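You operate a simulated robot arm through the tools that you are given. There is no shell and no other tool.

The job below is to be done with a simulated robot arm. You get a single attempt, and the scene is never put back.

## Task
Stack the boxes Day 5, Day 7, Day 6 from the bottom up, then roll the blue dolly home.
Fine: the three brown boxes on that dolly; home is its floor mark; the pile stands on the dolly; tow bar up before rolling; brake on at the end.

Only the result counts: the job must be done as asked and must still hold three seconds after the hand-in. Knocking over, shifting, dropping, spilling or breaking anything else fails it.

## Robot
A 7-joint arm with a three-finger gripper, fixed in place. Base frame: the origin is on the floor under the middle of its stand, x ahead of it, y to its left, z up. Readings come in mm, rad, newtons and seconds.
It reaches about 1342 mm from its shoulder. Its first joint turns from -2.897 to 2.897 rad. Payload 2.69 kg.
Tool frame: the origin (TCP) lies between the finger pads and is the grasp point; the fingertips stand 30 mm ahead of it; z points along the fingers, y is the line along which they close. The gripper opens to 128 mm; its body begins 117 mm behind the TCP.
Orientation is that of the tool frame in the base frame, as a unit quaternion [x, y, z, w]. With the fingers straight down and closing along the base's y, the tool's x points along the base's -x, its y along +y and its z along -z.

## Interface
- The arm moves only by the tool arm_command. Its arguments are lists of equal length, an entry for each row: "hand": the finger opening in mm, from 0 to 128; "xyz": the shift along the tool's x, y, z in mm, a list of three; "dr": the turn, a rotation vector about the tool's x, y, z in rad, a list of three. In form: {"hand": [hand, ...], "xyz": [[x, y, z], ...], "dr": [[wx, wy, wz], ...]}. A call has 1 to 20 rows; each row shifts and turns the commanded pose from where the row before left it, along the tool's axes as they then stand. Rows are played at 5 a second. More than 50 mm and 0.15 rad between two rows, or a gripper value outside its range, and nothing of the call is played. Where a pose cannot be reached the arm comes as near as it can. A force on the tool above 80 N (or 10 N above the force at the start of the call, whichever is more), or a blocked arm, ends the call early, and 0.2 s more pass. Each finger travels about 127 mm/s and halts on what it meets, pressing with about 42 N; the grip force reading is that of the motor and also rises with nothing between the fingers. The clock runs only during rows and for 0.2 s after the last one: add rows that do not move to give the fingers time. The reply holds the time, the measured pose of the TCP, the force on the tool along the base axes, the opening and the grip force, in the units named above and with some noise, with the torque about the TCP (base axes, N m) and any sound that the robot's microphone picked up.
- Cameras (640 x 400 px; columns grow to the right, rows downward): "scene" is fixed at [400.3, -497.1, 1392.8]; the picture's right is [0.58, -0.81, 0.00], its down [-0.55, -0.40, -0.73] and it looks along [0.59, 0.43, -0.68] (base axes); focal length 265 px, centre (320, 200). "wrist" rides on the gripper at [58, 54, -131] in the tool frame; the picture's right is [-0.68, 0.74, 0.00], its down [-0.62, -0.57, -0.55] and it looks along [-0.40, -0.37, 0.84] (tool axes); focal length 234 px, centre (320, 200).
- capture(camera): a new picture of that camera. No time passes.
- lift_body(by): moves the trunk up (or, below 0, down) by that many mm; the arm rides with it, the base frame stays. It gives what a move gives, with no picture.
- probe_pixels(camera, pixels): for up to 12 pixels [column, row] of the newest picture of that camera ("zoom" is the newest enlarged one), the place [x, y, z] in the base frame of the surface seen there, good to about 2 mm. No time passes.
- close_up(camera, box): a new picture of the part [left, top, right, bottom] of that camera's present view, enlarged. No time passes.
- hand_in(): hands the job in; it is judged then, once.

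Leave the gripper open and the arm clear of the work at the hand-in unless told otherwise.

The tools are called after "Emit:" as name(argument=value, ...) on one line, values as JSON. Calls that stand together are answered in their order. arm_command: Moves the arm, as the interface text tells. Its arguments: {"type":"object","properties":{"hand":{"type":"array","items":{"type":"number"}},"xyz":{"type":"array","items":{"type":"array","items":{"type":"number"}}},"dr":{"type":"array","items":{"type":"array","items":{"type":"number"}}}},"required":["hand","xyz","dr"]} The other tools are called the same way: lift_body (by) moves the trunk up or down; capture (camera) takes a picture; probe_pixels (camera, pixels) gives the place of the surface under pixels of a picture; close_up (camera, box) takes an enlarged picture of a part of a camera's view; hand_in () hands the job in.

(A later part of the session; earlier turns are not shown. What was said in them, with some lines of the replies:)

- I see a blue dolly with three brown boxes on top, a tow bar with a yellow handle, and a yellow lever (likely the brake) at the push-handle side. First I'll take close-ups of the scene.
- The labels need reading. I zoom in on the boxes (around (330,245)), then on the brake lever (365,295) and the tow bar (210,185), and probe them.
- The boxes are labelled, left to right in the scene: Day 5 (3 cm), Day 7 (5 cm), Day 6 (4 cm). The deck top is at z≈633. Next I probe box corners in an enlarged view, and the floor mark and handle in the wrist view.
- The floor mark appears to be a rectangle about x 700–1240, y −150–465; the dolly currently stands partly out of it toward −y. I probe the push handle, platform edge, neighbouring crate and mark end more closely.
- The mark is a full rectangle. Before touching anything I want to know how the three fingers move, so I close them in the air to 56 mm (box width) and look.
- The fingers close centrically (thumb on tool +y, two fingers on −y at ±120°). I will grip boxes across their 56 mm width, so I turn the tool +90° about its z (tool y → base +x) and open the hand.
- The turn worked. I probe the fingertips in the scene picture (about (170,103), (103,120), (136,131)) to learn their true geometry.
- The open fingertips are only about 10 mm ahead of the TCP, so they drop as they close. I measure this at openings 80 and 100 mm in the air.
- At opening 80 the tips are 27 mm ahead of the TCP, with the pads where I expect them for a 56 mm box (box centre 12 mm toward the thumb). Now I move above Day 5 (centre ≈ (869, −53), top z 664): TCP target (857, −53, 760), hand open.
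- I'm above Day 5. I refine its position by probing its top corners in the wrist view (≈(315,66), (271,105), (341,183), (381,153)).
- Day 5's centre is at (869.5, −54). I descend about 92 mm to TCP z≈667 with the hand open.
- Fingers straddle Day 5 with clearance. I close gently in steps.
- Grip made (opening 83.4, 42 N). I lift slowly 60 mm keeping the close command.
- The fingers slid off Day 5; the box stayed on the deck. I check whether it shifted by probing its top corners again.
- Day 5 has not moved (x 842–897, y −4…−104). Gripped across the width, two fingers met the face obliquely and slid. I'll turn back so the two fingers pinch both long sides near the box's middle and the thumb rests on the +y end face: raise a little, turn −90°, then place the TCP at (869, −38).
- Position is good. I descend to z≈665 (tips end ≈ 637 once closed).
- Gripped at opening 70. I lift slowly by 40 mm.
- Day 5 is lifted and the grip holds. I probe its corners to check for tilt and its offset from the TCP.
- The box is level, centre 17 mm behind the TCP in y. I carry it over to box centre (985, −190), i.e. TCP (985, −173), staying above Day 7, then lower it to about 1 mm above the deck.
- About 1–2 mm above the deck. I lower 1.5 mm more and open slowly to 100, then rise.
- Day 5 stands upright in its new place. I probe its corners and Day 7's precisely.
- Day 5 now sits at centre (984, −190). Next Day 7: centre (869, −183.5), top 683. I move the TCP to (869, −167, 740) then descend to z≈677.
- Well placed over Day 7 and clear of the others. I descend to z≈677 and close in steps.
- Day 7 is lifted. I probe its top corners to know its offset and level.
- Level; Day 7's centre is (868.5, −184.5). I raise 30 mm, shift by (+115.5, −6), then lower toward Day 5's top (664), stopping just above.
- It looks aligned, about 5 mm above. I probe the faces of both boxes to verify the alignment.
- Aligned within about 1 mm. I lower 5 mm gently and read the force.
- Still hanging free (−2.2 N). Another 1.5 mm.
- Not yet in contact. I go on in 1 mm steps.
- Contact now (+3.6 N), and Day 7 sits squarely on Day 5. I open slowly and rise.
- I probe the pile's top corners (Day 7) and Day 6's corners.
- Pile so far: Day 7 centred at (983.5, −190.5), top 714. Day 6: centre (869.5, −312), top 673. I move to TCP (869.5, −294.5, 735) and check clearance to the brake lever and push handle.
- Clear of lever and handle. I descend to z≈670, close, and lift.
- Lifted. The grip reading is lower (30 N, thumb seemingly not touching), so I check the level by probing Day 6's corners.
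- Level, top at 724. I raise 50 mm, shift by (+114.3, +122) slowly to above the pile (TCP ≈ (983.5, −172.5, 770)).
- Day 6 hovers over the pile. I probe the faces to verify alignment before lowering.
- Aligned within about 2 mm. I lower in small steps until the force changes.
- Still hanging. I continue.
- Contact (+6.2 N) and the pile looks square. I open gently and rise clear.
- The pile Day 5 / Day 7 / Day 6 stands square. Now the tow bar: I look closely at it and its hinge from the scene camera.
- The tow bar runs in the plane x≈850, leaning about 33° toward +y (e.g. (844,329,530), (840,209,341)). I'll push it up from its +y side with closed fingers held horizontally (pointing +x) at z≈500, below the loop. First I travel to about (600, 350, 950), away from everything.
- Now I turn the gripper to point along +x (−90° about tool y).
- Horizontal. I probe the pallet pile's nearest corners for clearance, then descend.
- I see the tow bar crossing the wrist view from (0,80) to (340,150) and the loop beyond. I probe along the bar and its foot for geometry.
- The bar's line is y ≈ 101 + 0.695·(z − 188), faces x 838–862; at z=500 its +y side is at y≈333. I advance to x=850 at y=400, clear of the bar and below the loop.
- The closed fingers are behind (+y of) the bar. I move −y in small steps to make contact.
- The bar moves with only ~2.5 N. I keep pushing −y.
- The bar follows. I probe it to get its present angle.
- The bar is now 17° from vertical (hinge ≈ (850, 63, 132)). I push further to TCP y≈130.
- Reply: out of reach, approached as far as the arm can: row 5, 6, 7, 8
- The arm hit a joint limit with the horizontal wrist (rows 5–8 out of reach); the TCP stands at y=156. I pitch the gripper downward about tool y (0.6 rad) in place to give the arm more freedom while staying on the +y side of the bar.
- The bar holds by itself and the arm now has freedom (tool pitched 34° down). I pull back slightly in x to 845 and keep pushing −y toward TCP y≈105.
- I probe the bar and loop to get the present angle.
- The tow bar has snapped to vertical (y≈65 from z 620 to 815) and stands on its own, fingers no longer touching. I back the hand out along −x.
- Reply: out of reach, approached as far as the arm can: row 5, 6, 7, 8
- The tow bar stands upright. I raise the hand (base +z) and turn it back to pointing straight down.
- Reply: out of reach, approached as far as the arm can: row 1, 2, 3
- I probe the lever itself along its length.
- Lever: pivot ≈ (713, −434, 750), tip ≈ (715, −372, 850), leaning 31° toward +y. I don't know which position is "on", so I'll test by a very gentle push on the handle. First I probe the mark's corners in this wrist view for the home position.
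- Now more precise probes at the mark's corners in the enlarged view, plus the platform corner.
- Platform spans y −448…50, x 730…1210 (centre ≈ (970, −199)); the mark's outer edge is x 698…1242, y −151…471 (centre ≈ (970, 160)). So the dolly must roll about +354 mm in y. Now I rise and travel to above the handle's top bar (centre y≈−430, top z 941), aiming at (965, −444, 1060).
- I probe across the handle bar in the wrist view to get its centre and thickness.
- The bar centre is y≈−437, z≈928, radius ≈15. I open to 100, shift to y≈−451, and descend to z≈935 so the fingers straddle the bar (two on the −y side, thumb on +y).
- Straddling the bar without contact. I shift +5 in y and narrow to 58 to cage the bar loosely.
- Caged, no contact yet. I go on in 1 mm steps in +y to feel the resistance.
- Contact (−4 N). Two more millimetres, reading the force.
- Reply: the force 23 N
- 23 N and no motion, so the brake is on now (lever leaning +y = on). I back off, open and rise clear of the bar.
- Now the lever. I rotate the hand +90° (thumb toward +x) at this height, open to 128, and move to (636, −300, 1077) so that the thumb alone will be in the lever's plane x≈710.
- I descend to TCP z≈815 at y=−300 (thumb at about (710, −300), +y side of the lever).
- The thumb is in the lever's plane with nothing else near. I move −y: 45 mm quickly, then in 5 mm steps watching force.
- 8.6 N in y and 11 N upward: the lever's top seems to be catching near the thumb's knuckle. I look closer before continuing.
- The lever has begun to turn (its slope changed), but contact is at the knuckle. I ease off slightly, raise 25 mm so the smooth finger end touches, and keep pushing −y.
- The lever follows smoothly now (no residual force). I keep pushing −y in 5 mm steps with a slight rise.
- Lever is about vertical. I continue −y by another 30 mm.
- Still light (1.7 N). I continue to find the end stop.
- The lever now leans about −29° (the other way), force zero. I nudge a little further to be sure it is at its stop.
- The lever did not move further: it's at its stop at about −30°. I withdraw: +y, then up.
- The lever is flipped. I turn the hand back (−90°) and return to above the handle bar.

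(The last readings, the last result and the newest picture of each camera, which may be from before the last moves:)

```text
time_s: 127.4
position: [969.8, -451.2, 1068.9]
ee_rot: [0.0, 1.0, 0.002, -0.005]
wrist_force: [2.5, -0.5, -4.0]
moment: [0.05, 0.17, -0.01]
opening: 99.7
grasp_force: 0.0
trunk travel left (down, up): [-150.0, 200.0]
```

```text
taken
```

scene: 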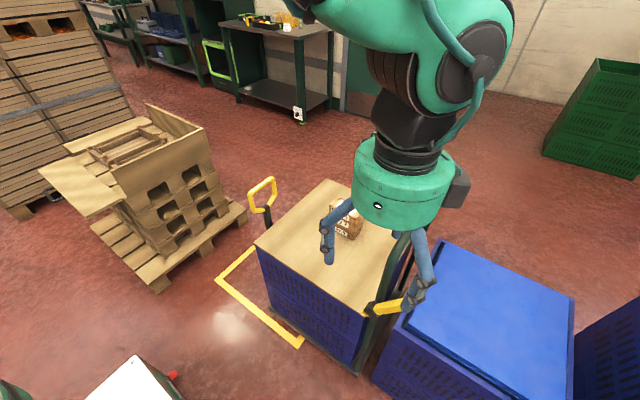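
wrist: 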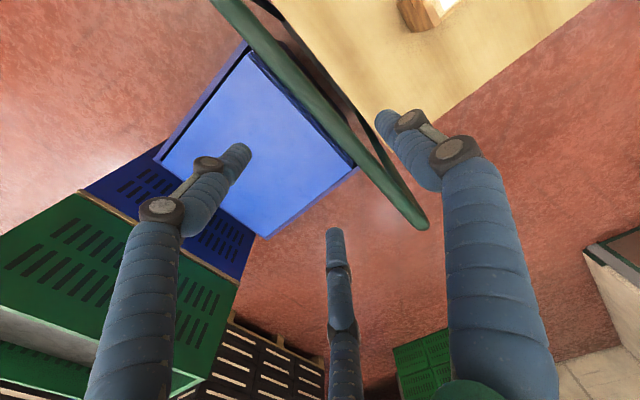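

In position. I descend to z≈937 around the bar and cage it at 58 (as before).

Emit:
arm_command(hand=[100, 100, 100, 100, 100, 100, 100, 100], xyz=[[0, 0, 0], [0, 0, 0], [0, 0, 35], [0, 0, 40], [0, 0, 35], [0, 0, 15], [0, 0, 10], [0, 0, 0]], dr=[[0, 0, 0], [0, 0, 0], [0, 0, 0], [0, 0, 0], [0, 0, 0], [0, 0, 0], [0, 0, 0], [0, 0, 0]])

Emit:
capture(camera="wrist")

```text
time_s: 129.2
position: [967.6, -449.3, 945.5]
ee_rot: [0.0, 1.0, 0.0, -0.001]
wrist_force: [0.4, 0.9, -0.3]
moment: [0.02, -0.01, -0.01]
opening: 99.9
grasp_force: 0.2
trunk travel left (down, up): [-150.0, 200.0]
```

```text
taken
```

wrist: 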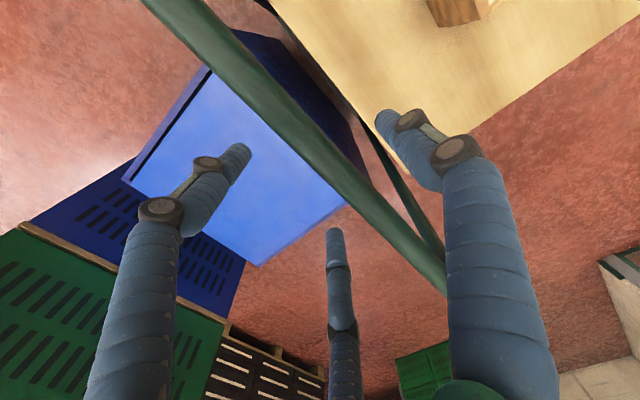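

I go 8 mm lower, cage at 58, then push gently in +y and read the force.

Emit:
arm_command(hand=[100, 90, 80, 70, 62, 58, 58, 58, 58, 58], xyz=[[0, 0, 8], [0, 2, 0], [0, 1.5, 0], [0, 0, 0], [0, 0, 0], [0, 0, 0], [0, 3, 0], [0, 3, 0], [0, 2, 0], [0, 0, 0]], dr=[[0, 0, 0], [0, 0, 0], [0, 0, 0], [0, 0, 0], [0, 0, 0], [0, 0, 0], [0, 0, 0], [0, 0, 0], [0, 0, 0], [0, 0, 0]])

Emit:
arm_command(hand=[58, 58, 58, 58, 58, 58], xyz=[[0, 1, 0], [0, 1, 0], [0, 1, 0], [0, 1, 0], [0, 0, 0], [0, 0, 0]], dr=[[0, 0, 0], [0, 0, 0], [0, 0, 0], [0, 0, 0], [0, 0, 0], [0, 0, 0]])

```text
time_s: 131.4
position: [967.5, -437.7, 936.1]
ee_rot: [0.0, 1.0, 0.0, -0.001]
wrist_force: [-0.4, -0.5, 0.4]
moment: [0.02, -0.01, 0.01]
opening: 57.9
grasp_force: 0.0
trunk travel left (down, up): [-150.0, 200.0]
```

```text
time_s: 132.8
position: [965.9, -435.4, 935.2]
ee_rot: [0.001, 1.0, 0.0, 0.0]
wrist_force: [0.2, -2.0, -0.5]
moment: [0.0, -0.02, 0.03]
opening: 58.2
grasp_force: 0.0
trunk travel left (down, up): [-150.0, 200.0]
```

Contact begins (−2 N). I push 4 mm more.

Emit:
arm_command(hand=[58, 58, 58, 58, 58, 58], xyz=[[0, 1, 0], [0, 1, 0], [0, 1, 0], [0, 1, 0], [0, 0, 0], [0, 0, 0]], dr=[[0, 0, 0], [0, 0, 0], [0, 0, 0], [0, 0, 0], [0, 0, 0], [0, 0, 0]])

```text
time_s: 134.2
position: [968.4, -430.9, 936.5]
ee_rot: [0.0, 1.0, 0.0, 0.0]
wrist_force: [-0.2, -4.4, 1.5]
moment: [-0.02, 0.0, 0.02]
opening: 59.5
grasp_force: 1.2
trunk travel left (down, up): [-150.0, 200.0]
```

The dolly begins to roll (4 N, moved). I go on with a slow ramp, then verify by picture.

Emit:
arm_command(hand=[58, 58, 58, 58, 58, 58, 58, 58, 58, 58], xyz=[[0, 2, 0], [0, 3, 0], [0, 4, 0], [0, 5, 0], [0, 5, 0], [0, 5, 0], [0, 4, 0], [0, 3, 0], [0, 2, 0], [0, 0, 0]], dr=[[0, 0, 0], [0, 0, 0], [0, 0, 0], [0, 0, 0], [0, 0, 0], [0, 0, 0], [0, 0, 0], [0, 0, 0], [0, 0, 0], [0, 0, 0]])

Emit:
capture(camera="scene")

Emit:
probe_pixels(camera="scene", pixels=[[328, 181], [411, 215], [362, 315], [252, 242], [265, 303], [350, 215], [300, 210], [290, 290], [330, 300]])

```text
time_s: 136.4
position: [967.3, -397.2, 936.7]
ee_rot: [0.0, 1.0, 0.0, 0.0]
wrist_force: [-0.1, -3.1, 1.3]
moment: [-0.04, -0.01, 0.01]
opening: 60.0
grasp_force: 1.3
trunk travel left (down, up): [-150.0, 200.0]
```

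```text
taken
```

scene: 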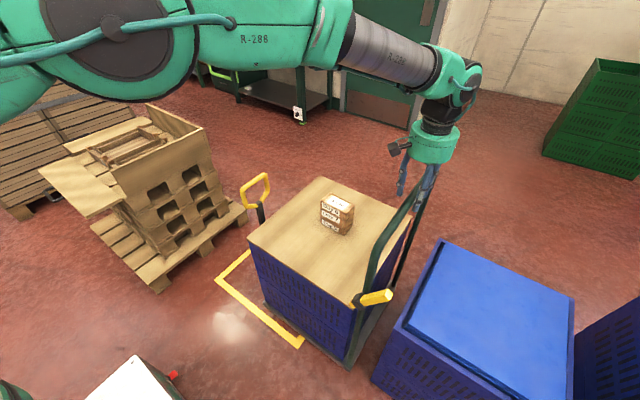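

```text
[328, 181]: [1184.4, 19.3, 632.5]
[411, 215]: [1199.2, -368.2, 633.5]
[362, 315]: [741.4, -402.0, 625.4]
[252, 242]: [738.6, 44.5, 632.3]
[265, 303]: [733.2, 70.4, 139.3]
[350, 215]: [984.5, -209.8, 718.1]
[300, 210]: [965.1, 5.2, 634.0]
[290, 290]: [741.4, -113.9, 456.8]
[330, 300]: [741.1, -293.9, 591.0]
```

The dolly rolls and the pile stands. I continue at up to 8 mm per row.

Emit:
arm_command(hand=[58, 58, 58, 58, 58, 58, 58, 58, 58, 58, 58, 58, 58, 58, 58, 58, 58, 58, 58, 58], xyz=[[0, 2, 0], [0, 4, 0], [0, 6, 0], [0, 7, 0], [0, 8, 0], [0, 8, 0], [0, 8, 0], [0, 8, 0], [0, 8, 0], [0, 8, 0], [0, 8, 0], [0, 8, 0], [0, 8, 0], [0, 8, 0], [0, 8, 0], [0, 7, 0], [0, 6, 0], [0, 4, 0], [0, 2, 0], [0, 0, 0]], dr=[[0, 0, 0], [0, 0, 0], [0, 0, 0], [0, 0, 0], [0, 0, 0], [0, 0, 0], [0, 0, 0], [0, 0, 0], [0, 0, 0], [0, 0, 0], [0, 0, 0], [0, 0, 0], [0, 0, 0], [0, 0, 0], [0, 0, 0], [0, 0, 0], [0, 0, 0], [0, 0, 0], [0, 0, 0], [0, 0, 0]])

Emit:
capture(camera="scene")

Emit:
capture(camera="wrist")

```text
time_s: 140.6
position: [967.4, -272.8, 935.3]
ee_rot: [0.001, 1.0, -0.001, 0.0]
wrist_force: [0.0, -5.4, -3.1]
moment: [-0.02, -0.05, 0.04]
opening: 60.1
grasp_force: 1.4
trunk travel left (down, up): [-150.0, 200.0]
```

```text
taken
```

scene: 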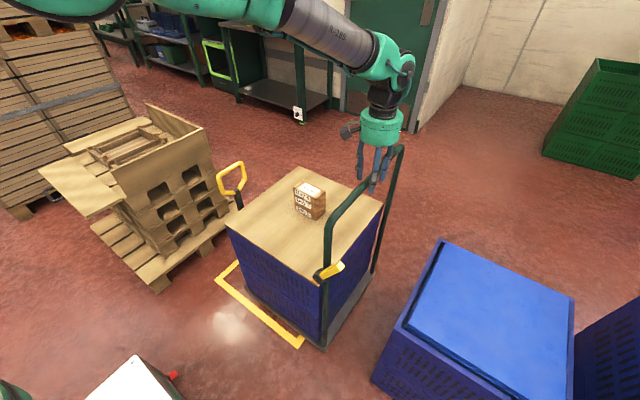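

```text
taken
```

wrist: 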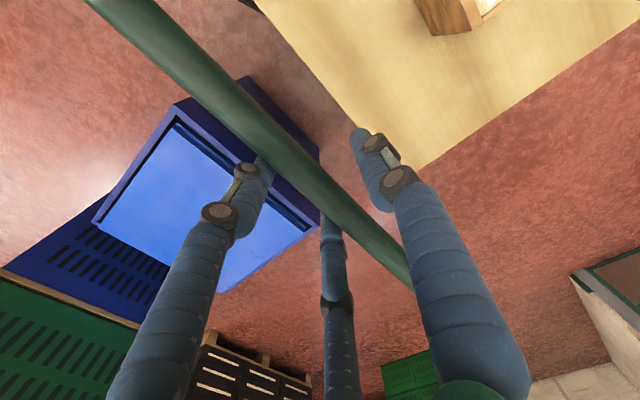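

Rolling well; pile and tow bar fine. I probe deck and platform corners for heading and distance.

Emit:
close_up(camera="scene", box=[200, 150, 400, 360])

Emit:
probe_pixels(camera="scene", pixels=[[228, 227], [300, 169], [379, 204], [318, 279], [246, 287], [320, 344], [290, 320], [265, 303]])

```text
1.90 times, centred on (300, 255) of scene
```

zoom: 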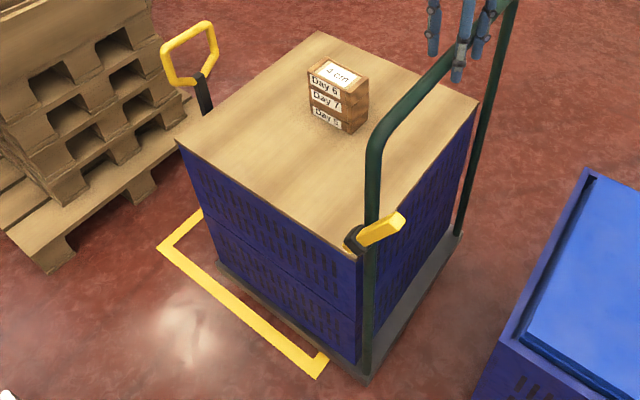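

```text
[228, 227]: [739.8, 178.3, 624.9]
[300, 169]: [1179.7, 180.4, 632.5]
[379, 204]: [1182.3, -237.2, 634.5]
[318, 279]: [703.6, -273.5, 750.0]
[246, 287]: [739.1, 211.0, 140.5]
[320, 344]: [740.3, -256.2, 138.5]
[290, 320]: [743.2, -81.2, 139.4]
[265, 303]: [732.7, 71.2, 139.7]
```

Straight track. I continue another ~145 mm.

Emit:
arm_command(hand=[58, 58, 58, 58, 58, 58, 58, 58, 58, 58, 58, 58, 58, 58, 58, 58, 58, 58, 58, 58], xyz=[[0, 2, 0], [0, 4, 0], [0, 6, 0], [0, 8, 0], [0, 9, 0], [0, 9, 0], [0, 9, 0], [0, 9, 0], [0, 9, 0], [0, 9, 0], [0, 9, 0], [0, 9, 0], [0, 9, 0], [0, 9, 0], [0, 9, 0], [0, 8, 0], [0, 7, 0], [0, 5, 0], [0, 3, 0], [0, 1, 0]], dr=[[0, 0, 0], [0, 0, 0], [0, 0, 0], [0, 0, 0], [0, 0, 0], [0, 0, 0], [0, 0, 0], [0, 0, 0], [0, 0, 0], [0, 0, 0], [0, 0, 0], [0, 0, 0], [0, 0, 0], [0, 0, 0], [0, 0, 0], [0, 0, 0], [0, 0, 0], [0, 0, 0], [0, 0, 0], [0, 0, 0]])

Emit:
close_up(camera="scene", box=[170, 130, 400, 360])

Emit:
capture(camera="scene")

```text
time_s: 144.8
position: [967.9, -129.0, 937.0]
ee_rot: [0.001, 1.0, 0.0, 0.0]
wrist_force: [1.3, -5.9, -1.6]
moment: [-0.05, -0.05, 0.04]
opening: 59.5
grasp_force: 1.1
trunk travel left (down, up): [-150.0, 200.0]
```

```text
1.74 times, centred on (285, 245) of scene
```

zoom: 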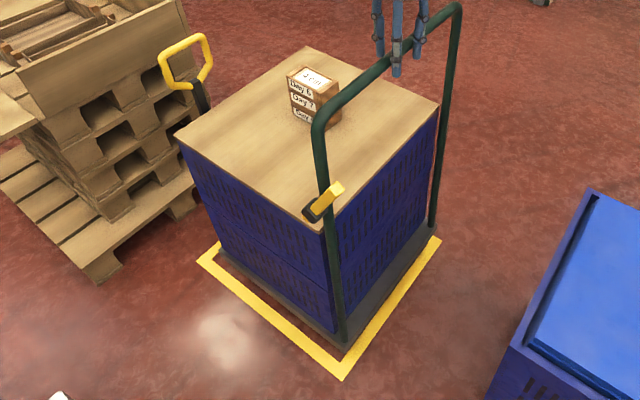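

```text
taken
```

scene: 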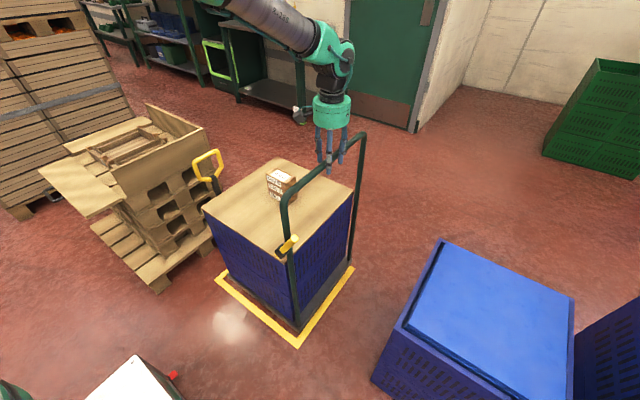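

Nearly home; the mark's rear line is now visible. I probe the platform's rear edge and the mark.

Emit:
close_up(camera="scene", box=[200, 230, 370, 360])

Emit:
probe_pixels(camera="zoom", pixels=[[385, 335], [378, 345], [365, 395], [372, 375], [555, 150], [575, 150], [565, 165], [82, 182], [68, 178], [470, 250], [480, 270], [500, 270]])

```text
3.08 times, centred on (285, 295) of scene
```

zoom: 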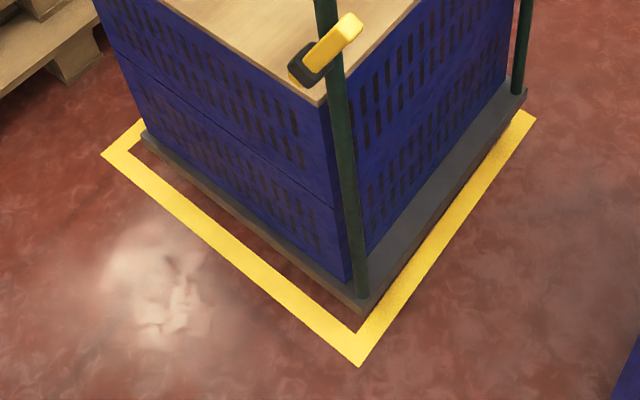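

```text
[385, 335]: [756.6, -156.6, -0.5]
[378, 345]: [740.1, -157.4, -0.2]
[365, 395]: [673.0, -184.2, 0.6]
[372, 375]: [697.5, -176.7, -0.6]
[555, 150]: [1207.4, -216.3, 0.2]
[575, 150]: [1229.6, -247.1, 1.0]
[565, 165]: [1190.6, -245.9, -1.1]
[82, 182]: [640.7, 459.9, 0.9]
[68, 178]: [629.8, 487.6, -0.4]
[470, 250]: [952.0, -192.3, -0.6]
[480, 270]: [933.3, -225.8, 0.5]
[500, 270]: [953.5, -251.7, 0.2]
```

Emit:
probe_pixels(camera="zoom", pixels=[[365, 303], [372, 303], [400, 265], [360, 362], [358, 334], [400, 290], [410, 295], [526, 96], [532, 120], [105, 155], [142, 138], [450, 230]])

```text
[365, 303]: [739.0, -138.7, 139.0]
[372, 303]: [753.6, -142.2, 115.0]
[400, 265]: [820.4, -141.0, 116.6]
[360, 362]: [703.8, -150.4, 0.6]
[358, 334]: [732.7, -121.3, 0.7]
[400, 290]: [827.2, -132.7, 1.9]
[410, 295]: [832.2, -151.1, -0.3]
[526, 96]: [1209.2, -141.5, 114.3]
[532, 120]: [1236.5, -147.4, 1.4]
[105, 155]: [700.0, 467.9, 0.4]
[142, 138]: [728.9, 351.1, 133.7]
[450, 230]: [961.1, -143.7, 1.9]
```

Platform rear edge is at y≈−142 now (mark inner edge −121). I push the last 48 mm so the platform is centred in the mark.

Emit:
arm_command(hand=[58, 58, 58, 58, 58, 58, 58, 58, 58, 58, 58, 58, 58], xyz=[[0, 2, 0], [0, 4, 0], [0, 6, 0], [0, 6, 0], [0, 6, 0], [0, 6, 0], [0, 6, 0], [0, 5, 0], [0, 4, 0], [0, 2, 0], [0, 1, 0], [0, 0, 0], [0, 0, 0]], dr=[[0, 0, 0], [0, 0, 0], [0, 0, 0], [0, 0, 0], [0, 0, 0], [0, 0, 0], [0, 0, 0], [0, 0, 0], [0, 0, 0], [0, 0, 0], [0, 0, 0], [0, 0, 0], [0, 0, 0]])

Emit:
close_up(camera="scene", box=[180, 220, 370, 360])

Emit:
capture(camera="wrist")

```text
time_s: 147.6
position: [967.3, -81.3, 936.5]
ee_rot: [0.001, 1.0, 0.0, 0.001]
wrist_force: [-0.6, -4.7, -1.2]
moment: [0.0, 0.01, 0.03]
opening: 60.0
grasp_force: 1.1
trunk travel left (down, up): [-150.0, 200.0]
```

```text
2.86 times, centred on (275, 290) of scene
```

zoom: 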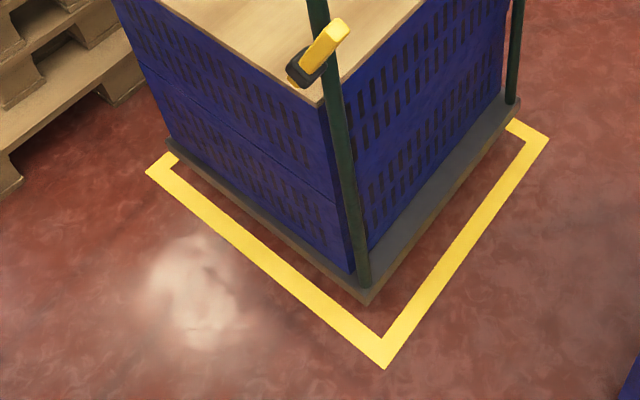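

```text
taken
```

wrist: 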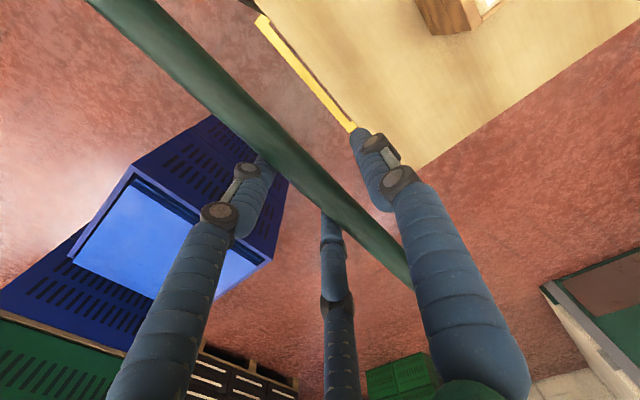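

Emit:
probe_pixels(camera="zoom", pixels=[[368, 296], [385, 275], [518, 104], [510, 120], [168, 148], [175, 155], [384, 365], [382, 340], [547, 140], [150, 172], [300, 260], [440, 215]])

```text
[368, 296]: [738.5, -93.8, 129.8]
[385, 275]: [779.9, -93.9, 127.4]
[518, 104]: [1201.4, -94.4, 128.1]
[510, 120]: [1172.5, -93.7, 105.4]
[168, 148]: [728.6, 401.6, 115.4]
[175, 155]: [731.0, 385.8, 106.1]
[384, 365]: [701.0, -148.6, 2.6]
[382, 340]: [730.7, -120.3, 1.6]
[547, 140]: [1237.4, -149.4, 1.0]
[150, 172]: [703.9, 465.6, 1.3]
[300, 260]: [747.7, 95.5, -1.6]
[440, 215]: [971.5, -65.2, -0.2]
```

Home: the platform spans y −94…404 and x 728…1209 — centred in the mark within ~5 mm, no yaw. I back off the bar, open, and rise.

Emit:
arm_command(hand=[58, 58, 65, 80, 95, 100, 100, 100, 100, 100, 100], xyz=[[0, -2, 0], [0, -3, 0], [0, -3, 0], [0, -2, 0], [0, -2, 0], [0, 0, 0], [0, 0, -15], [0, 0, -40], [0, 0, -40], [0, 0, -40], [0, 0, 0]], dr=[[0, 0, 0], [0, 0, 0], [0, 0, 0], [0, 0, 0], [0, 0, 0], [0, 0, 0], [0, 0, 0], [0, 0, 0], [0, 0, 0], [0, 0, 0], [0, 0, 0]])

Emit:
capture(camera="scene")

Emit:
close_up(camera="scene", box=[240, 210, 340, 330])

Emit:
probe_pixels(camera="zoom", pixels=[[235, 60], [260, 50], [245, 85], [225, 100], [200, 110], [215, 110], [250, 70], [262, 65], [300, 300], [295, 335]])

```text
time_s: 150.0
position: [967.6, -91.2, 1073.5]
ee_rot: [0.0, 1.0, -0.001, 0.0]
wrist_force: [-0.7, -0.2, 0.8]
moment: [-0.02, 0.0, 0.05]
opening: 99.8
grasp_force: 0.1
trunk travel left (down, up): [-150.0, 200.0]
```

```text
taken
```

scene: 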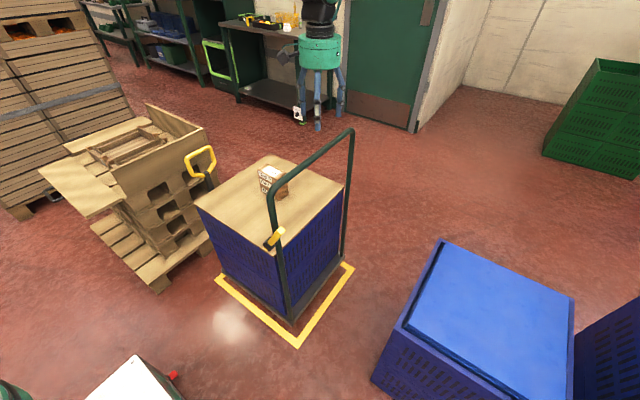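

```text
3.33 times, centred on (290, 270) of scene
```

zoom: 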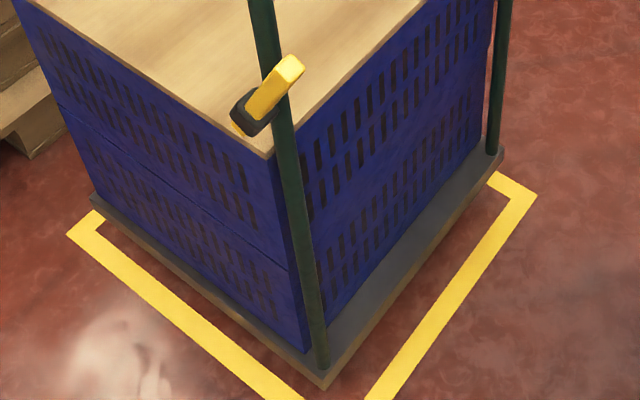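

```text
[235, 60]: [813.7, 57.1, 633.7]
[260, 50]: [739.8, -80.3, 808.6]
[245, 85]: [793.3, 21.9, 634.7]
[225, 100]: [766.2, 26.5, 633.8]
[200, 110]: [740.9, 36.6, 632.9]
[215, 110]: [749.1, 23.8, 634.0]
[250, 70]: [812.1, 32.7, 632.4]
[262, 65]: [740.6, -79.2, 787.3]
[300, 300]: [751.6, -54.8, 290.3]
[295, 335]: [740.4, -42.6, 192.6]
```

I probe the lever in its present place.

Emit:
close_up(camera="scene", box=[255, 215, 295, 260])

Emit:
probe_pixels(camera="zoom", pixels=[[400, 120], [380, 150], [350, 180], [320, 210], [300, 230], [420, 110], [410, 140], [385, 170], [270, 240], [250, 270], [275, 275], [360, 200]])

```text
8.89 times, centred on (275, 238) of scene
```

zoom: 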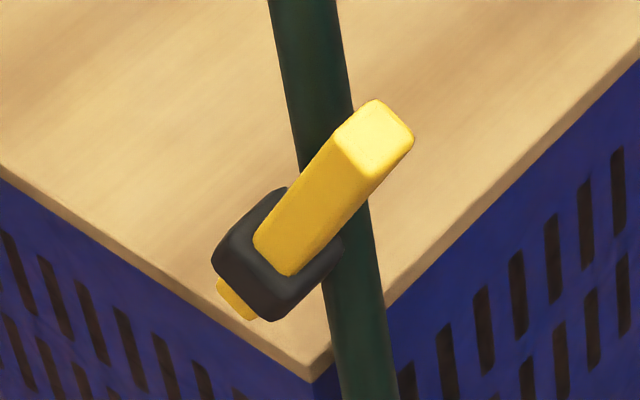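

```text
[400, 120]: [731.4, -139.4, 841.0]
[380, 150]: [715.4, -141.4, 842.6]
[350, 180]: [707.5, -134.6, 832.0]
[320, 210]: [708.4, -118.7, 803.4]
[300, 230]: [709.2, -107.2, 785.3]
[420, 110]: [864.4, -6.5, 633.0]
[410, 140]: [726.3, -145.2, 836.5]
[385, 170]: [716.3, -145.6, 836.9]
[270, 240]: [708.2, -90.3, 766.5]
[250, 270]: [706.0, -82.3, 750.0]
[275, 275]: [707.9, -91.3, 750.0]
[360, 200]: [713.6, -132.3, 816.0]
```

Lever tip corner is now at about (718, −145, 838), leaning −y. I rotate the hand +90°, open to 128, and move to (640, −205, 1073), on the −y side of the lever.

Emit:
arm_command(hand=[128, 128, 128, 128, 128, 128, 128, 128, 128, 128, 128, 128, 128, 128, 128, 128, 128, 128, 128, 128], xyz=[[0, 0, 0], [0, 0, 0], [0, 0, 0], [0, 0, 0], [0, 0, 0], [0, 0, 0], [0, 0, 0], [0, 0, 0], [0, 0, 0], [0, 0, 0], [0, 0, 0], [-14.3, -41, 0], [-14.3, -41, 0], [-14.3, -41, 0], [-14.3, -41, 0], [-14.3, -41, 0], [-14.3, -41, 0], [-14.3, -41, 0], [-14.3, -40.6, 0], [0, 0, 0]], dr=[[0, 0, 0.15], [0, 0, 0.15], [0, 0, 0.15], [0, 0, 0.15], [0, 0, 0.15], [0, 0, 0.15], [0, 0, 0.15], [0, 0, 0.15], [0, 0, 0.15], [0, 0, 0.15], [0, 0, 0.0708], [0, 0, 0], [0, 0, 0], [0, 0, 0], [0, 0, 0], [0, 0, 0], [0, 0, 0], [0, 0, 0], [0, 0, 0], [0, 0, 0]])

Emit:
arm_command(hand=[128, 128, 128, 128, 128, 128, 128, 128], xyz=[[0, 0, 40], [0, 0, 40], [0, 0, 40], [0, 0, 40], [0, 0, 40], [0, 0, 30], [0, 0, 8], [0, 0, 0]], dr=[[0, 0, 0], [0, 0, 0], [0, 0, 0], [0, 0, 0], [0, 0, 0], [0, 0, 0], [0, 0, 0], [0, 0, 0]])

Emit:
close_up(camera="scene", box=[180, 150, 360, 300])

Emit:
capture(camera="wrist")

```text
time_s: 154.2
position: [636.0, -206.3, 1070.9]
ee_rot: [0.707, 0.707, 0.0, -0.001]
wrist_force: [-1.2, 0.0, 1.0]
moment: [0.05, -0.06, -0.03]
opening: 128.2
grasp_force: 0.0
trunk travel left (down, up): [-150.0, 200.0]
```

```text
time_s: 156.0
position: [639.9, -207.1, 831.7]
ee_rot: [0.707, 0.707, 0.0, 0.0]
wrist_force: [-0.9, 0.4, 0.4]
moment: [-0.01, 0.0, 0.0]
opening: 128.1
grasp_force: 0.1
trunk travel left (down, up): [-150.0, 200.0]
```

```text
2.67 times, centred on (270, 225) of scene
```

zoom: 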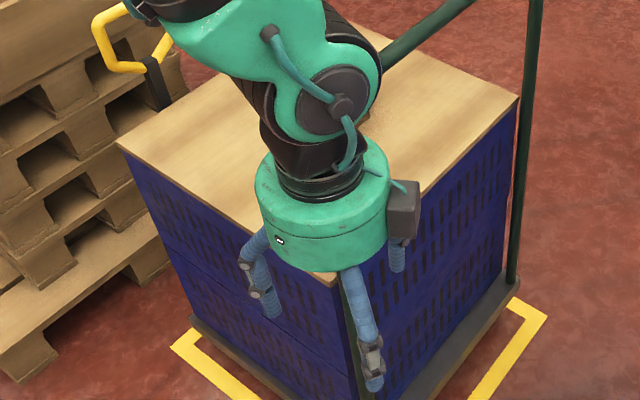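

```text
taken
```

wrist: 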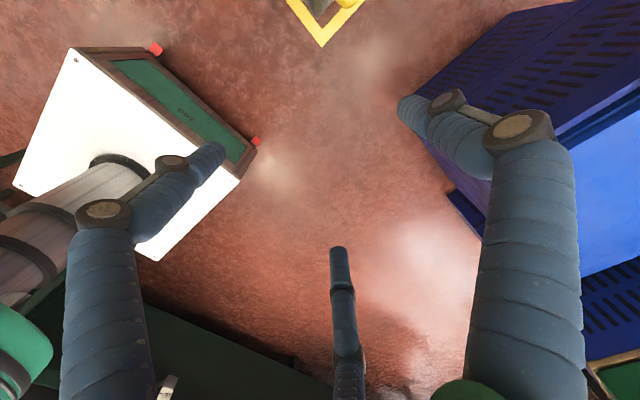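

On the −y side, clear. I move +y 38 mm, then in small 4 mm steps to touch the lever.

Emit:
arm_command(hand=[128, 128, 128, 128, 128, 128, 128], xyz=[[20, 0, 0], [18, 0, 0], [4, 0, 0], [4, 0, 0], [4, 0, 0], [4, 0, 0], [0, 0, 0]], dr=[[0, 0, 0], [0, 0, 0], [0, 0, 0], [0, 0, 0], [0, 0, 0], [0, 0, 0], [0, 0, 0]])

Emit:
capture(camera="wrist")

Emit:
close_up(camera="scene", box=[180, 150, 360, 330])

```text
time_s: 157.6
position: [640.4, -152.7, 831.7]
ee_rot: [0.707, 0.707, 0.0, 0.0]
wrist_force: [-0.3, -1.3, 0.0]
moment: [0.01, 0.02, -0.03]
opening: 128.2
grasp_force: 0.1
trunk travel left (down, up): [-150.0, 200.0]
```

```text
taken
```

wrist: 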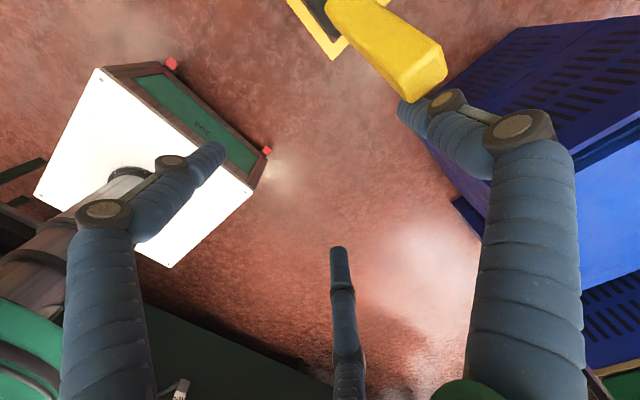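

```text
2.22 times, centred on (270, 240) of scene
```

zoom: 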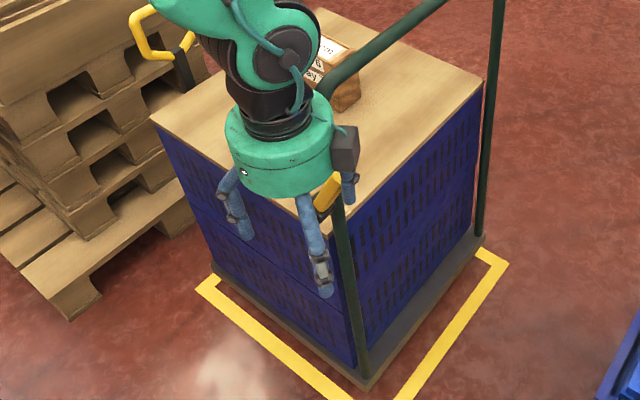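

Near contact (−1.3 N). I push on 20 mm with a slight rise and then check that the dolly stays put.

Emit:
arm_command(hand=[128, 128, 128, 128, 128, 128], xyz=[[4, 0, -1.5], [4, 0, -1.5], [4, 0, -1.5], [4, 0, -1.5], [4, 0, -1], [0, 0, 0]], dr=[[0, 0, 0], [0, 0, 0], [0, 0, 0], [0, 0, 0], [0, 0, 0], [0, 0, 0]])

Emit:
close_up(camera="scene", box=[180, 200, 370, 350])

Emit:
probe_pixels(camera="scene", pixels=[[290, 316], [300, 314], [310, 305], [320, 295]])

Emit:
capture(camera="wrist")

```text
time_s: 159.0
position: [638.9, -133.4, 840.0]
ee_rot: [0.707, 0.707, 0.0, 0.001]
wrist_force: [-0.6, -0.5, -0.3]
moment: [0.02, 0.03, -0.01]
opening: 127.6
grasp_force: 0.1
trunk travel left (down, up): [-150.0, 200.0]
```

```text
2.67 times, centred on (275, 275) of scene
```

zoom: 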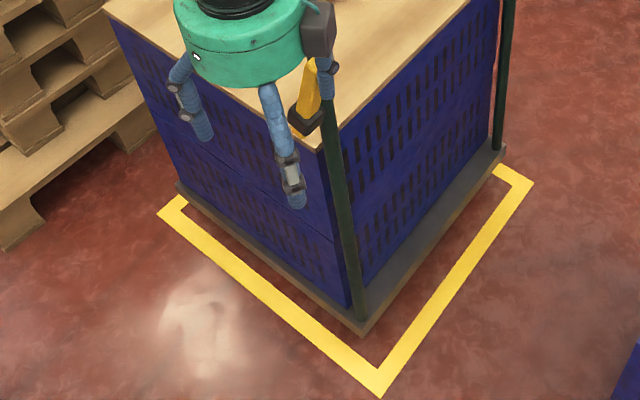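

```text
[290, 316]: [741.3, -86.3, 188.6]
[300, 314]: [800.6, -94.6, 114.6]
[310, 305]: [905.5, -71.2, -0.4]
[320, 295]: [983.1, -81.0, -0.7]
```

```text
taken
```

wrist: 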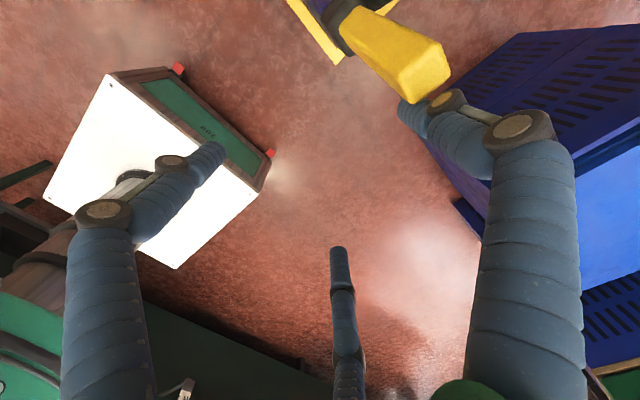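

The lever turns and the dolly hasn't moved (rear still −94.6). I continue +y in 4 mm steps.

Emit:
arm_command(hand=[128, 128, 128, 128, 128, 128, 128, 128, 128, 128, 128], xyz=[[4, 0, -1], [4, 0, -1], [4, 0, -1], [4, 0, -1], [4, 0, -1], [4, 0, -1], [4, 0, 0], [4, 0, 0], [4, 0, 0], [4, 0, 0], [0, 0, 0]], dr=[[0, 0, 0], [0, 0, 0], [0, 0, 0], [0, 0, 0], [0, 0, 0], [0, 0, 0], [0, 0, 0], [0, 0, 0], [0, 0, 0], [0, 0, 0], [0, 0, 0]])

Emit:
close_up(camera="scene", box=[180, 200, 370, 350])

Emit:
capture(camera="wrist")

```text
time_s: 161.4
position: [639.4, -92.6, 845.0]
ee_rot: [0.707, 0.707, 0.0, 0.0]
wrist_force: [-0.2, -0.2, 0.2]
moment: [-0.04, -0.06, -0.05]
opening: 128.0
grasp_force: 0.1
trunk travel left (down, up): [-150.0, 200.0]
```

```text
2.67 times, centred on (275, 275) of scene
```

zoom: 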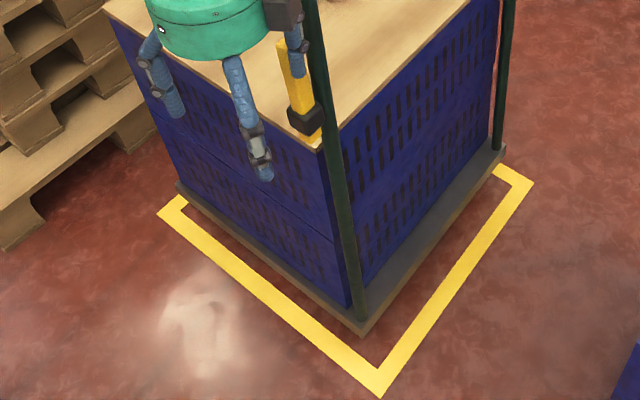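

```text
taken
```

wrist: 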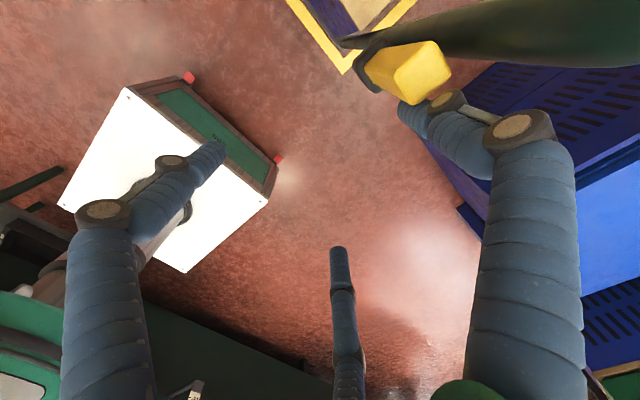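

Lever is about vertical, dolly unmoved. I continue another 36 mm.

Emit:
arm_command(hand=[128, 128, 128, 128, 128, 128, 128, 128, 128, 128], xyz=[[4, 0, 0], [4, 0, 0], [4, 0, 0], [4, 0, 0], [4, 0, 0], [4, 0, 0], [4, 0, 0], [4, 0, 0], [4, 0, 0], [0, 0, 0]], dr=[[0, 0, 0], [0, 0, 0], [0, 0, 0], [0, 0, 0], [0, 0, 0], [0, 0, 0], [0, 0, 0], [0, 0, 0], [0, 0, 0], [0, 0, 0]])

Emit:
close_up(camera="scene", box=[180, 200, 370, 350])

Emit:
capture(camera="wrist")

```text
time_s: 163.6
position: [638.9, -56.2, 844.9]
ee_rot: [0.708, 0.707, -0.001, 0.0]
wrist_force: [-0.3, -0.4, 0.5]
moment: [0.0, -0.01, 0.0]
opening: 128.1
grasp_force: 0.1
trunk travel left (down, up): [-150.0, 200.0]
```

```text
2.67 times, centred on (275, 275) of scene
```

zoom: 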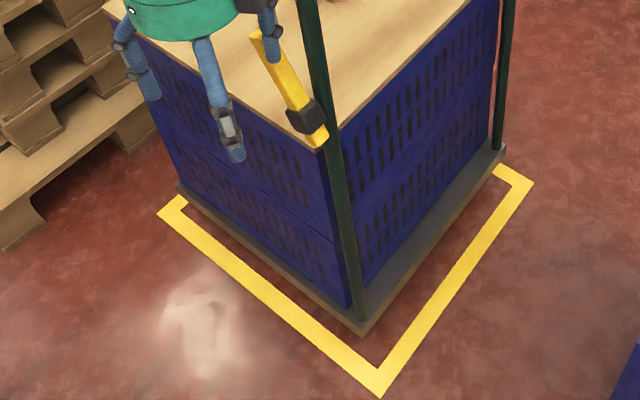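

```text
taken
```

wrist: 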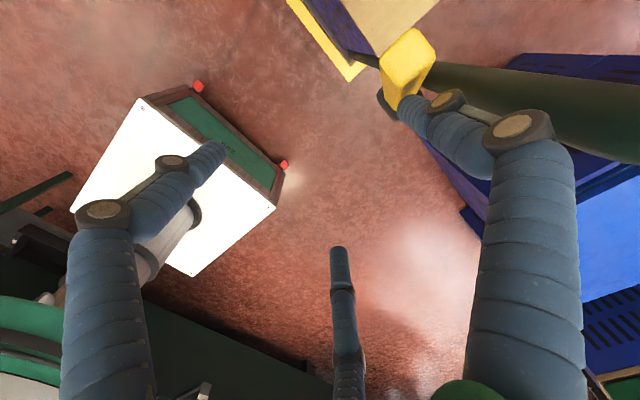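

The lever leans +y now. I probe its angle.

Emit:
probe_pixels(camera="zoom", pixels=[[255, 38], [265, 55], [278, 75], [290, 95], [296, 104], [318, 138], [285, 80], [300, 90]])

Emit:
probe_pixels(camera="wrist", pixels=[[410, 45], [400, 70], [390, 85], [425, 60], [415, 80]])

```text
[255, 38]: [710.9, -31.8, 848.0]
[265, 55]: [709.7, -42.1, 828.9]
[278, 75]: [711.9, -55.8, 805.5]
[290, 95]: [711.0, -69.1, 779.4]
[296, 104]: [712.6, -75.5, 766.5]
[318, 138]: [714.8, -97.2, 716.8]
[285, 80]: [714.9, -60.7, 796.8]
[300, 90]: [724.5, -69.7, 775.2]
```

```text
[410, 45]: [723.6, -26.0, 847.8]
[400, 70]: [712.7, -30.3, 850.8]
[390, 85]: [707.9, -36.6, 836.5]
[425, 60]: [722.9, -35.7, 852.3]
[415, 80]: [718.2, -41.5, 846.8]
```

About 28°; originally it was ≈31°. I push a bit further to its stop.

Emit:
arm_command(hand=[128, 128, 128, 128, 128, 128], xyz=[[3, 0, 0], [3, 0, 0], [3, 0, 0], [3, 0, 0], [0, 0, 0], [0, 0, 0]], dr=[[0, 0, 0], [0, 0, 0], [0, 0, 0], [0, 0, 0], [0, 0, 0], [0, 0, 0]])

Emit:
close_up(camera="scene", box=[240, 200, 310, 270])

Emit:
capture(camera="wrist")

```text
time_s: 165.0
position: [639.8, -46.0, 846.1]
ee_rot: [0.707, 0.707, -0.001, 0.0]
wrist_force: [0.5, -11.0, 2.7]
moment: [-0.16, -0.2, -0.78]
opening: 128.1
grasp_force: 0.3
trunk travel left (down, up): [-150.0, 200.0]
```

```text
5.71 times, centred on (275, 235) of scene
```

zoom: 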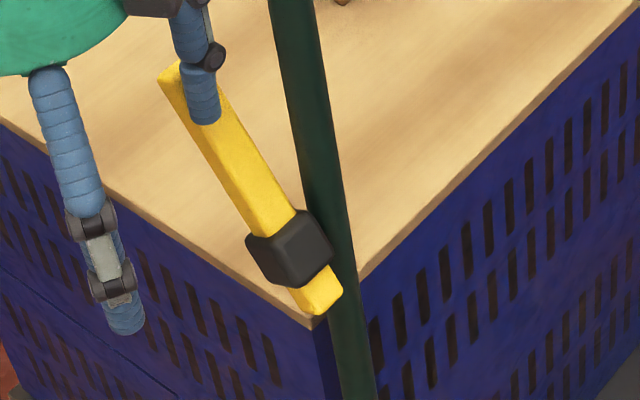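

```text
taken
```

wrist: 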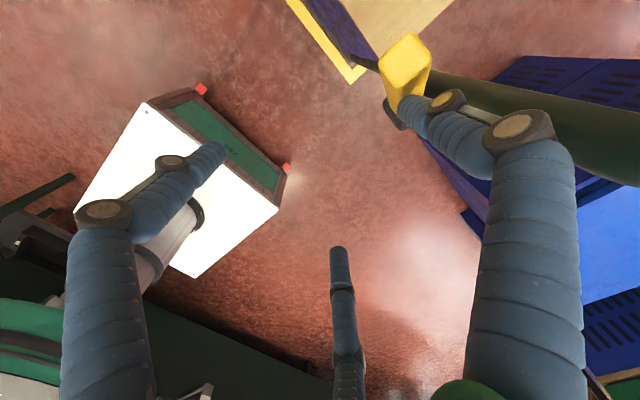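

11 N: the lever is at its stop. I check lever angle and that the dolly did not roll (brake holding).

Emit:
probe_pixels(camera="zoom", pixels=[[180, 90], [205, 140], [225, 175], [245, 205], [260, 228], [230, 150], [265, 200], [320, 300]])

Emit:
close_up(camera="scene", box=[180, 220, 370, 360])

Emit:
probe_pixels(camera="zoom", pixels=[[368, 296], [385, 275], [518, 104], [168, 148], [384, 365]])

```text
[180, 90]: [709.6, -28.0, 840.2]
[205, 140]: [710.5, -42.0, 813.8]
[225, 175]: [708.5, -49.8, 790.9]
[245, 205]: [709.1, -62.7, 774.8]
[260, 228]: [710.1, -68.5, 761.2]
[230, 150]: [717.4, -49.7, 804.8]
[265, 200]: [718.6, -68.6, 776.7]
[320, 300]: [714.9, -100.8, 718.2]
```

```text
2.86 times, centred on (275, 290) of scene
```

zoom: 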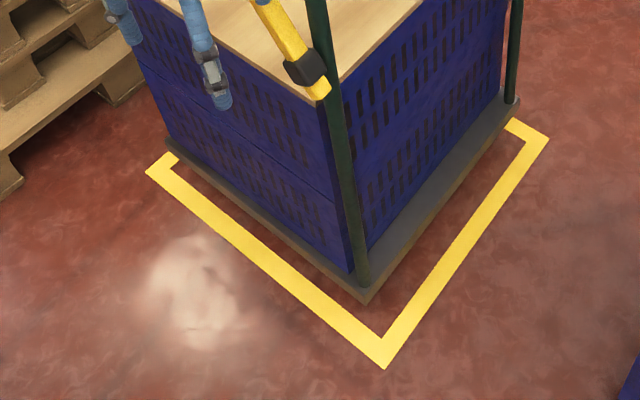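

```text
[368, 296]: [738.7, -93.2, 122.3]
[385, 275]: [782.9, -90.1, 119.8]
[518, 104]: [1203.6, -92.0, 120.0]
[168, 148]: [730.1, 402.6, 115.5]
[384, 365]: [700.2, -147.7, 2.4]
```

The lever is back at its original "on" angle and the dolly held against 11 N (rolling took only 4 N). I withdraw the thumb (−y), then rise.

Emit:
arm_command(hand=[128, 128, 128, 128, 128, 128, 128, 128, 128], xyz=[[-5, 0, 0], [-10, 0, 0], [-15, 0, 0], [-20, 0, 0], [0, 0, -30], [0, 0, -45], [0, 0, -45], [0, 0, -45], [0, 0, -45]], dr=[[0, 0, 0], [0, 0, 0], [0, 0, 0], [0, 0, 0], [0, 0, 0], [0, 0, 0], [0, 0, 0], [0, 0, 0], [0, 0, 0]])

Emit:
capture(camera="scene")

Emit:
close_up(camera="scene", box=[180, 130, 370, 360])

```text
time_s: 167.0
position: [639.3, -95.4, 1055.8]
ee_rot: [0.707, 0.707, -0.001, -0.001]
wrist_force: [0.6, 0.8, 0.6]
moment: [0.06, 0.04, -0.02]
opening: 128.0
grasp_force: 0.0
trunk travel left (down, up): [-150.0, 200.0]
```

```text
taken
```

scene: 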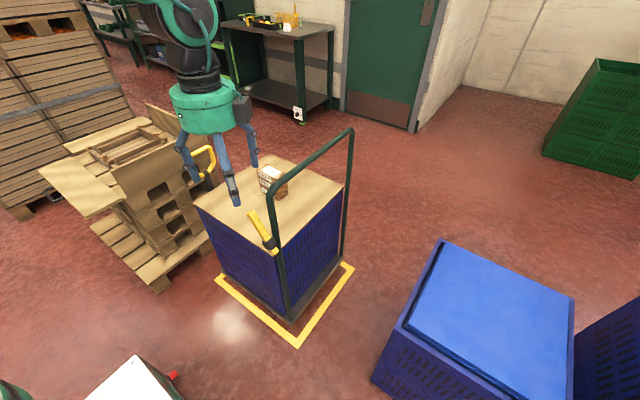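

```text
1.74 times, centred on (275, 245) of scene
```

zoom: 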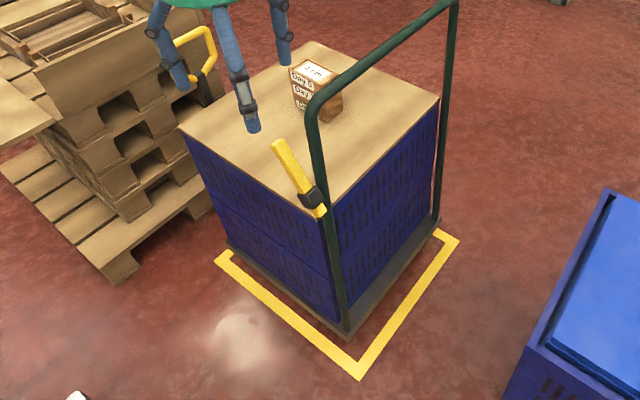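

All stays in place. I retreat the arm up and back, then do final checks of pile, tow bar and lever.

Emit:
arm_command(hand=[128, 128, 128, 128, 128, 128, 128], xyz=[[0, -20, -30], [0, -30, -30], [0, -35, -25], [0, -35, -10], [0, -30, 0], [0, 0, 0], [0, 0, 0]], dr=[[0, 0, 0], [0, 0, 0], [0, 0, 0], [0, 0, 0], [0, 0, 0], [0, 0, 0], [0, 0, 0]])

Emit:
close_up(camera="scene", box=[170, 130, 310, 260])

Emit:
probe_pixels(camera="zoom", pixels=[[440, 195], [440, 225], [440, 255], [155, 180], [165, 205], [175, 235], [150, 75], [60, 110], [350, 370], [380, 420]])

Emit:
close_up(camera="scene", box=[240, 150, 310, 270])

```text
time_s: 168.6
position: [490.5, -97.2, 1149.4]
ee_rot: [0.707, 0.707, 0.0, 0.0]
wrist_force: [0.3, -0.8, -0.3]
moment: [0.03, 0.04, 0.01]
opening: 128.4
grasp_force: 0.0
trunk travel left (down, up): [-150.0, 200.0]
```

```text
3.08 times, centred on (240, 195) of scene
```

zoom: 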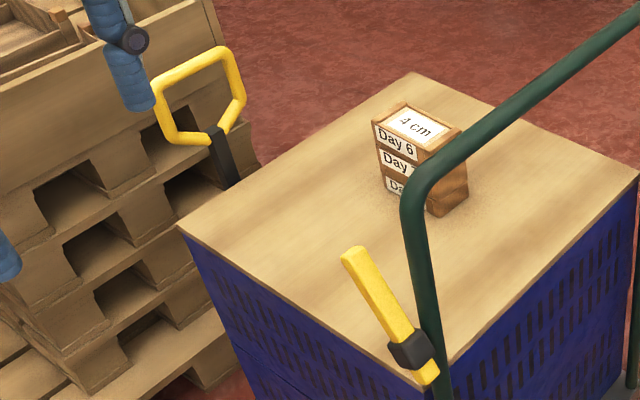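

```text
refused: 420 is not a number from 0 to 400
```

```text
3.33 times, centred on (275, 210) of scene
```

zoom: 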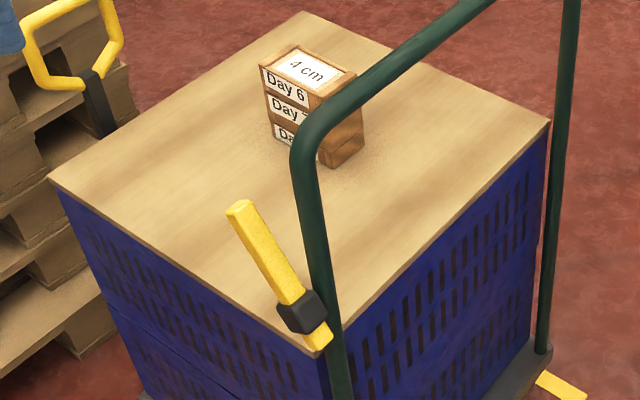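

The pile, lever and tow bar look right. A last probe of the tow bar, lever and pile.

Emit:
probe_pixels(camera="zoom", pixels=[[92, 85], [98, 105], [104, 125], [42, 70], [115, 40], [245, 215], [262, 245], [285, 285], [270, 100], [272, 125], [345, 120], [345, 150]])

Emit:
capture(camera="wrist")

```text
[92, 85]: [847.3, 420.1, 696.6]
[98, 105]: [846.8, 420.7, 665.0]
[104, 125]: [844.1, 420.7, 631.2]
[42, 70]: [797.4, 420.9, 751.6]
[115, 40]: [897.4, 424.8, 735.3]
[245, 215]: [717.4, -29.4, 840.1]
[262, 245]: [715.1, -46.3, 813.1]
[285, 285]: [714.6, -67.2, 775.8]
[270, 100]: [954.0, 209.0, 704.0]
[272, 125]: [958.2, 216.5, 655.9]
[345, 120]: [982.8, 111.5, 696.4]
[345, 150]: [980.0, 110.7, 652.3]
```

```text
taken
```

wrist: 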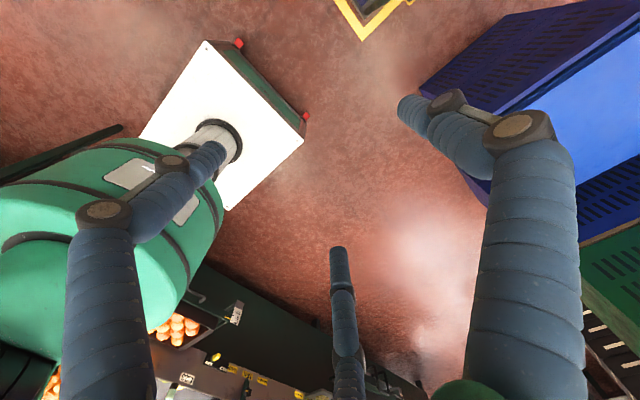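

Everything checks out: the tow bar is vertical (y≈420 at all heights), the lever is at 30.5° (its "on" stop), and the pile is square on the dolly inside the mark. The gripper is open and clear. I hand in.

Emit:
hand_in()

```text
The job is handed in.
```

The job is done and handed in. The boxes are stacked Day 5, Day 7, Day 6 from the bottom up on the blue dolly, and the dolly stands on its floor mark with the brake on.

- **Pile:** the three boxes are square on each other to within about 2 mm. They stood through the whole roll.
- **Tow bar:** I pushed it up before rolling. It snapped to vertical and stayed there.
- **Position:** the dolly is centred in its mark to within about 5 mm, with no turn.
- **Brake:** it was on at the start, so I released it to roll and set it again at home. The lever is back at its starting angle. The dolly shifted about 2 mm at most while I pushed the lever to its stop with 11 N, whereas rolling took 3 to 6 N. I did not push on the handle again to test the brake.

My first grip on Day 5 slid off. The box did not move, and I regripped it from a different angle.

The gripper is open and the arm is clear. The hand-in reply gave no result.
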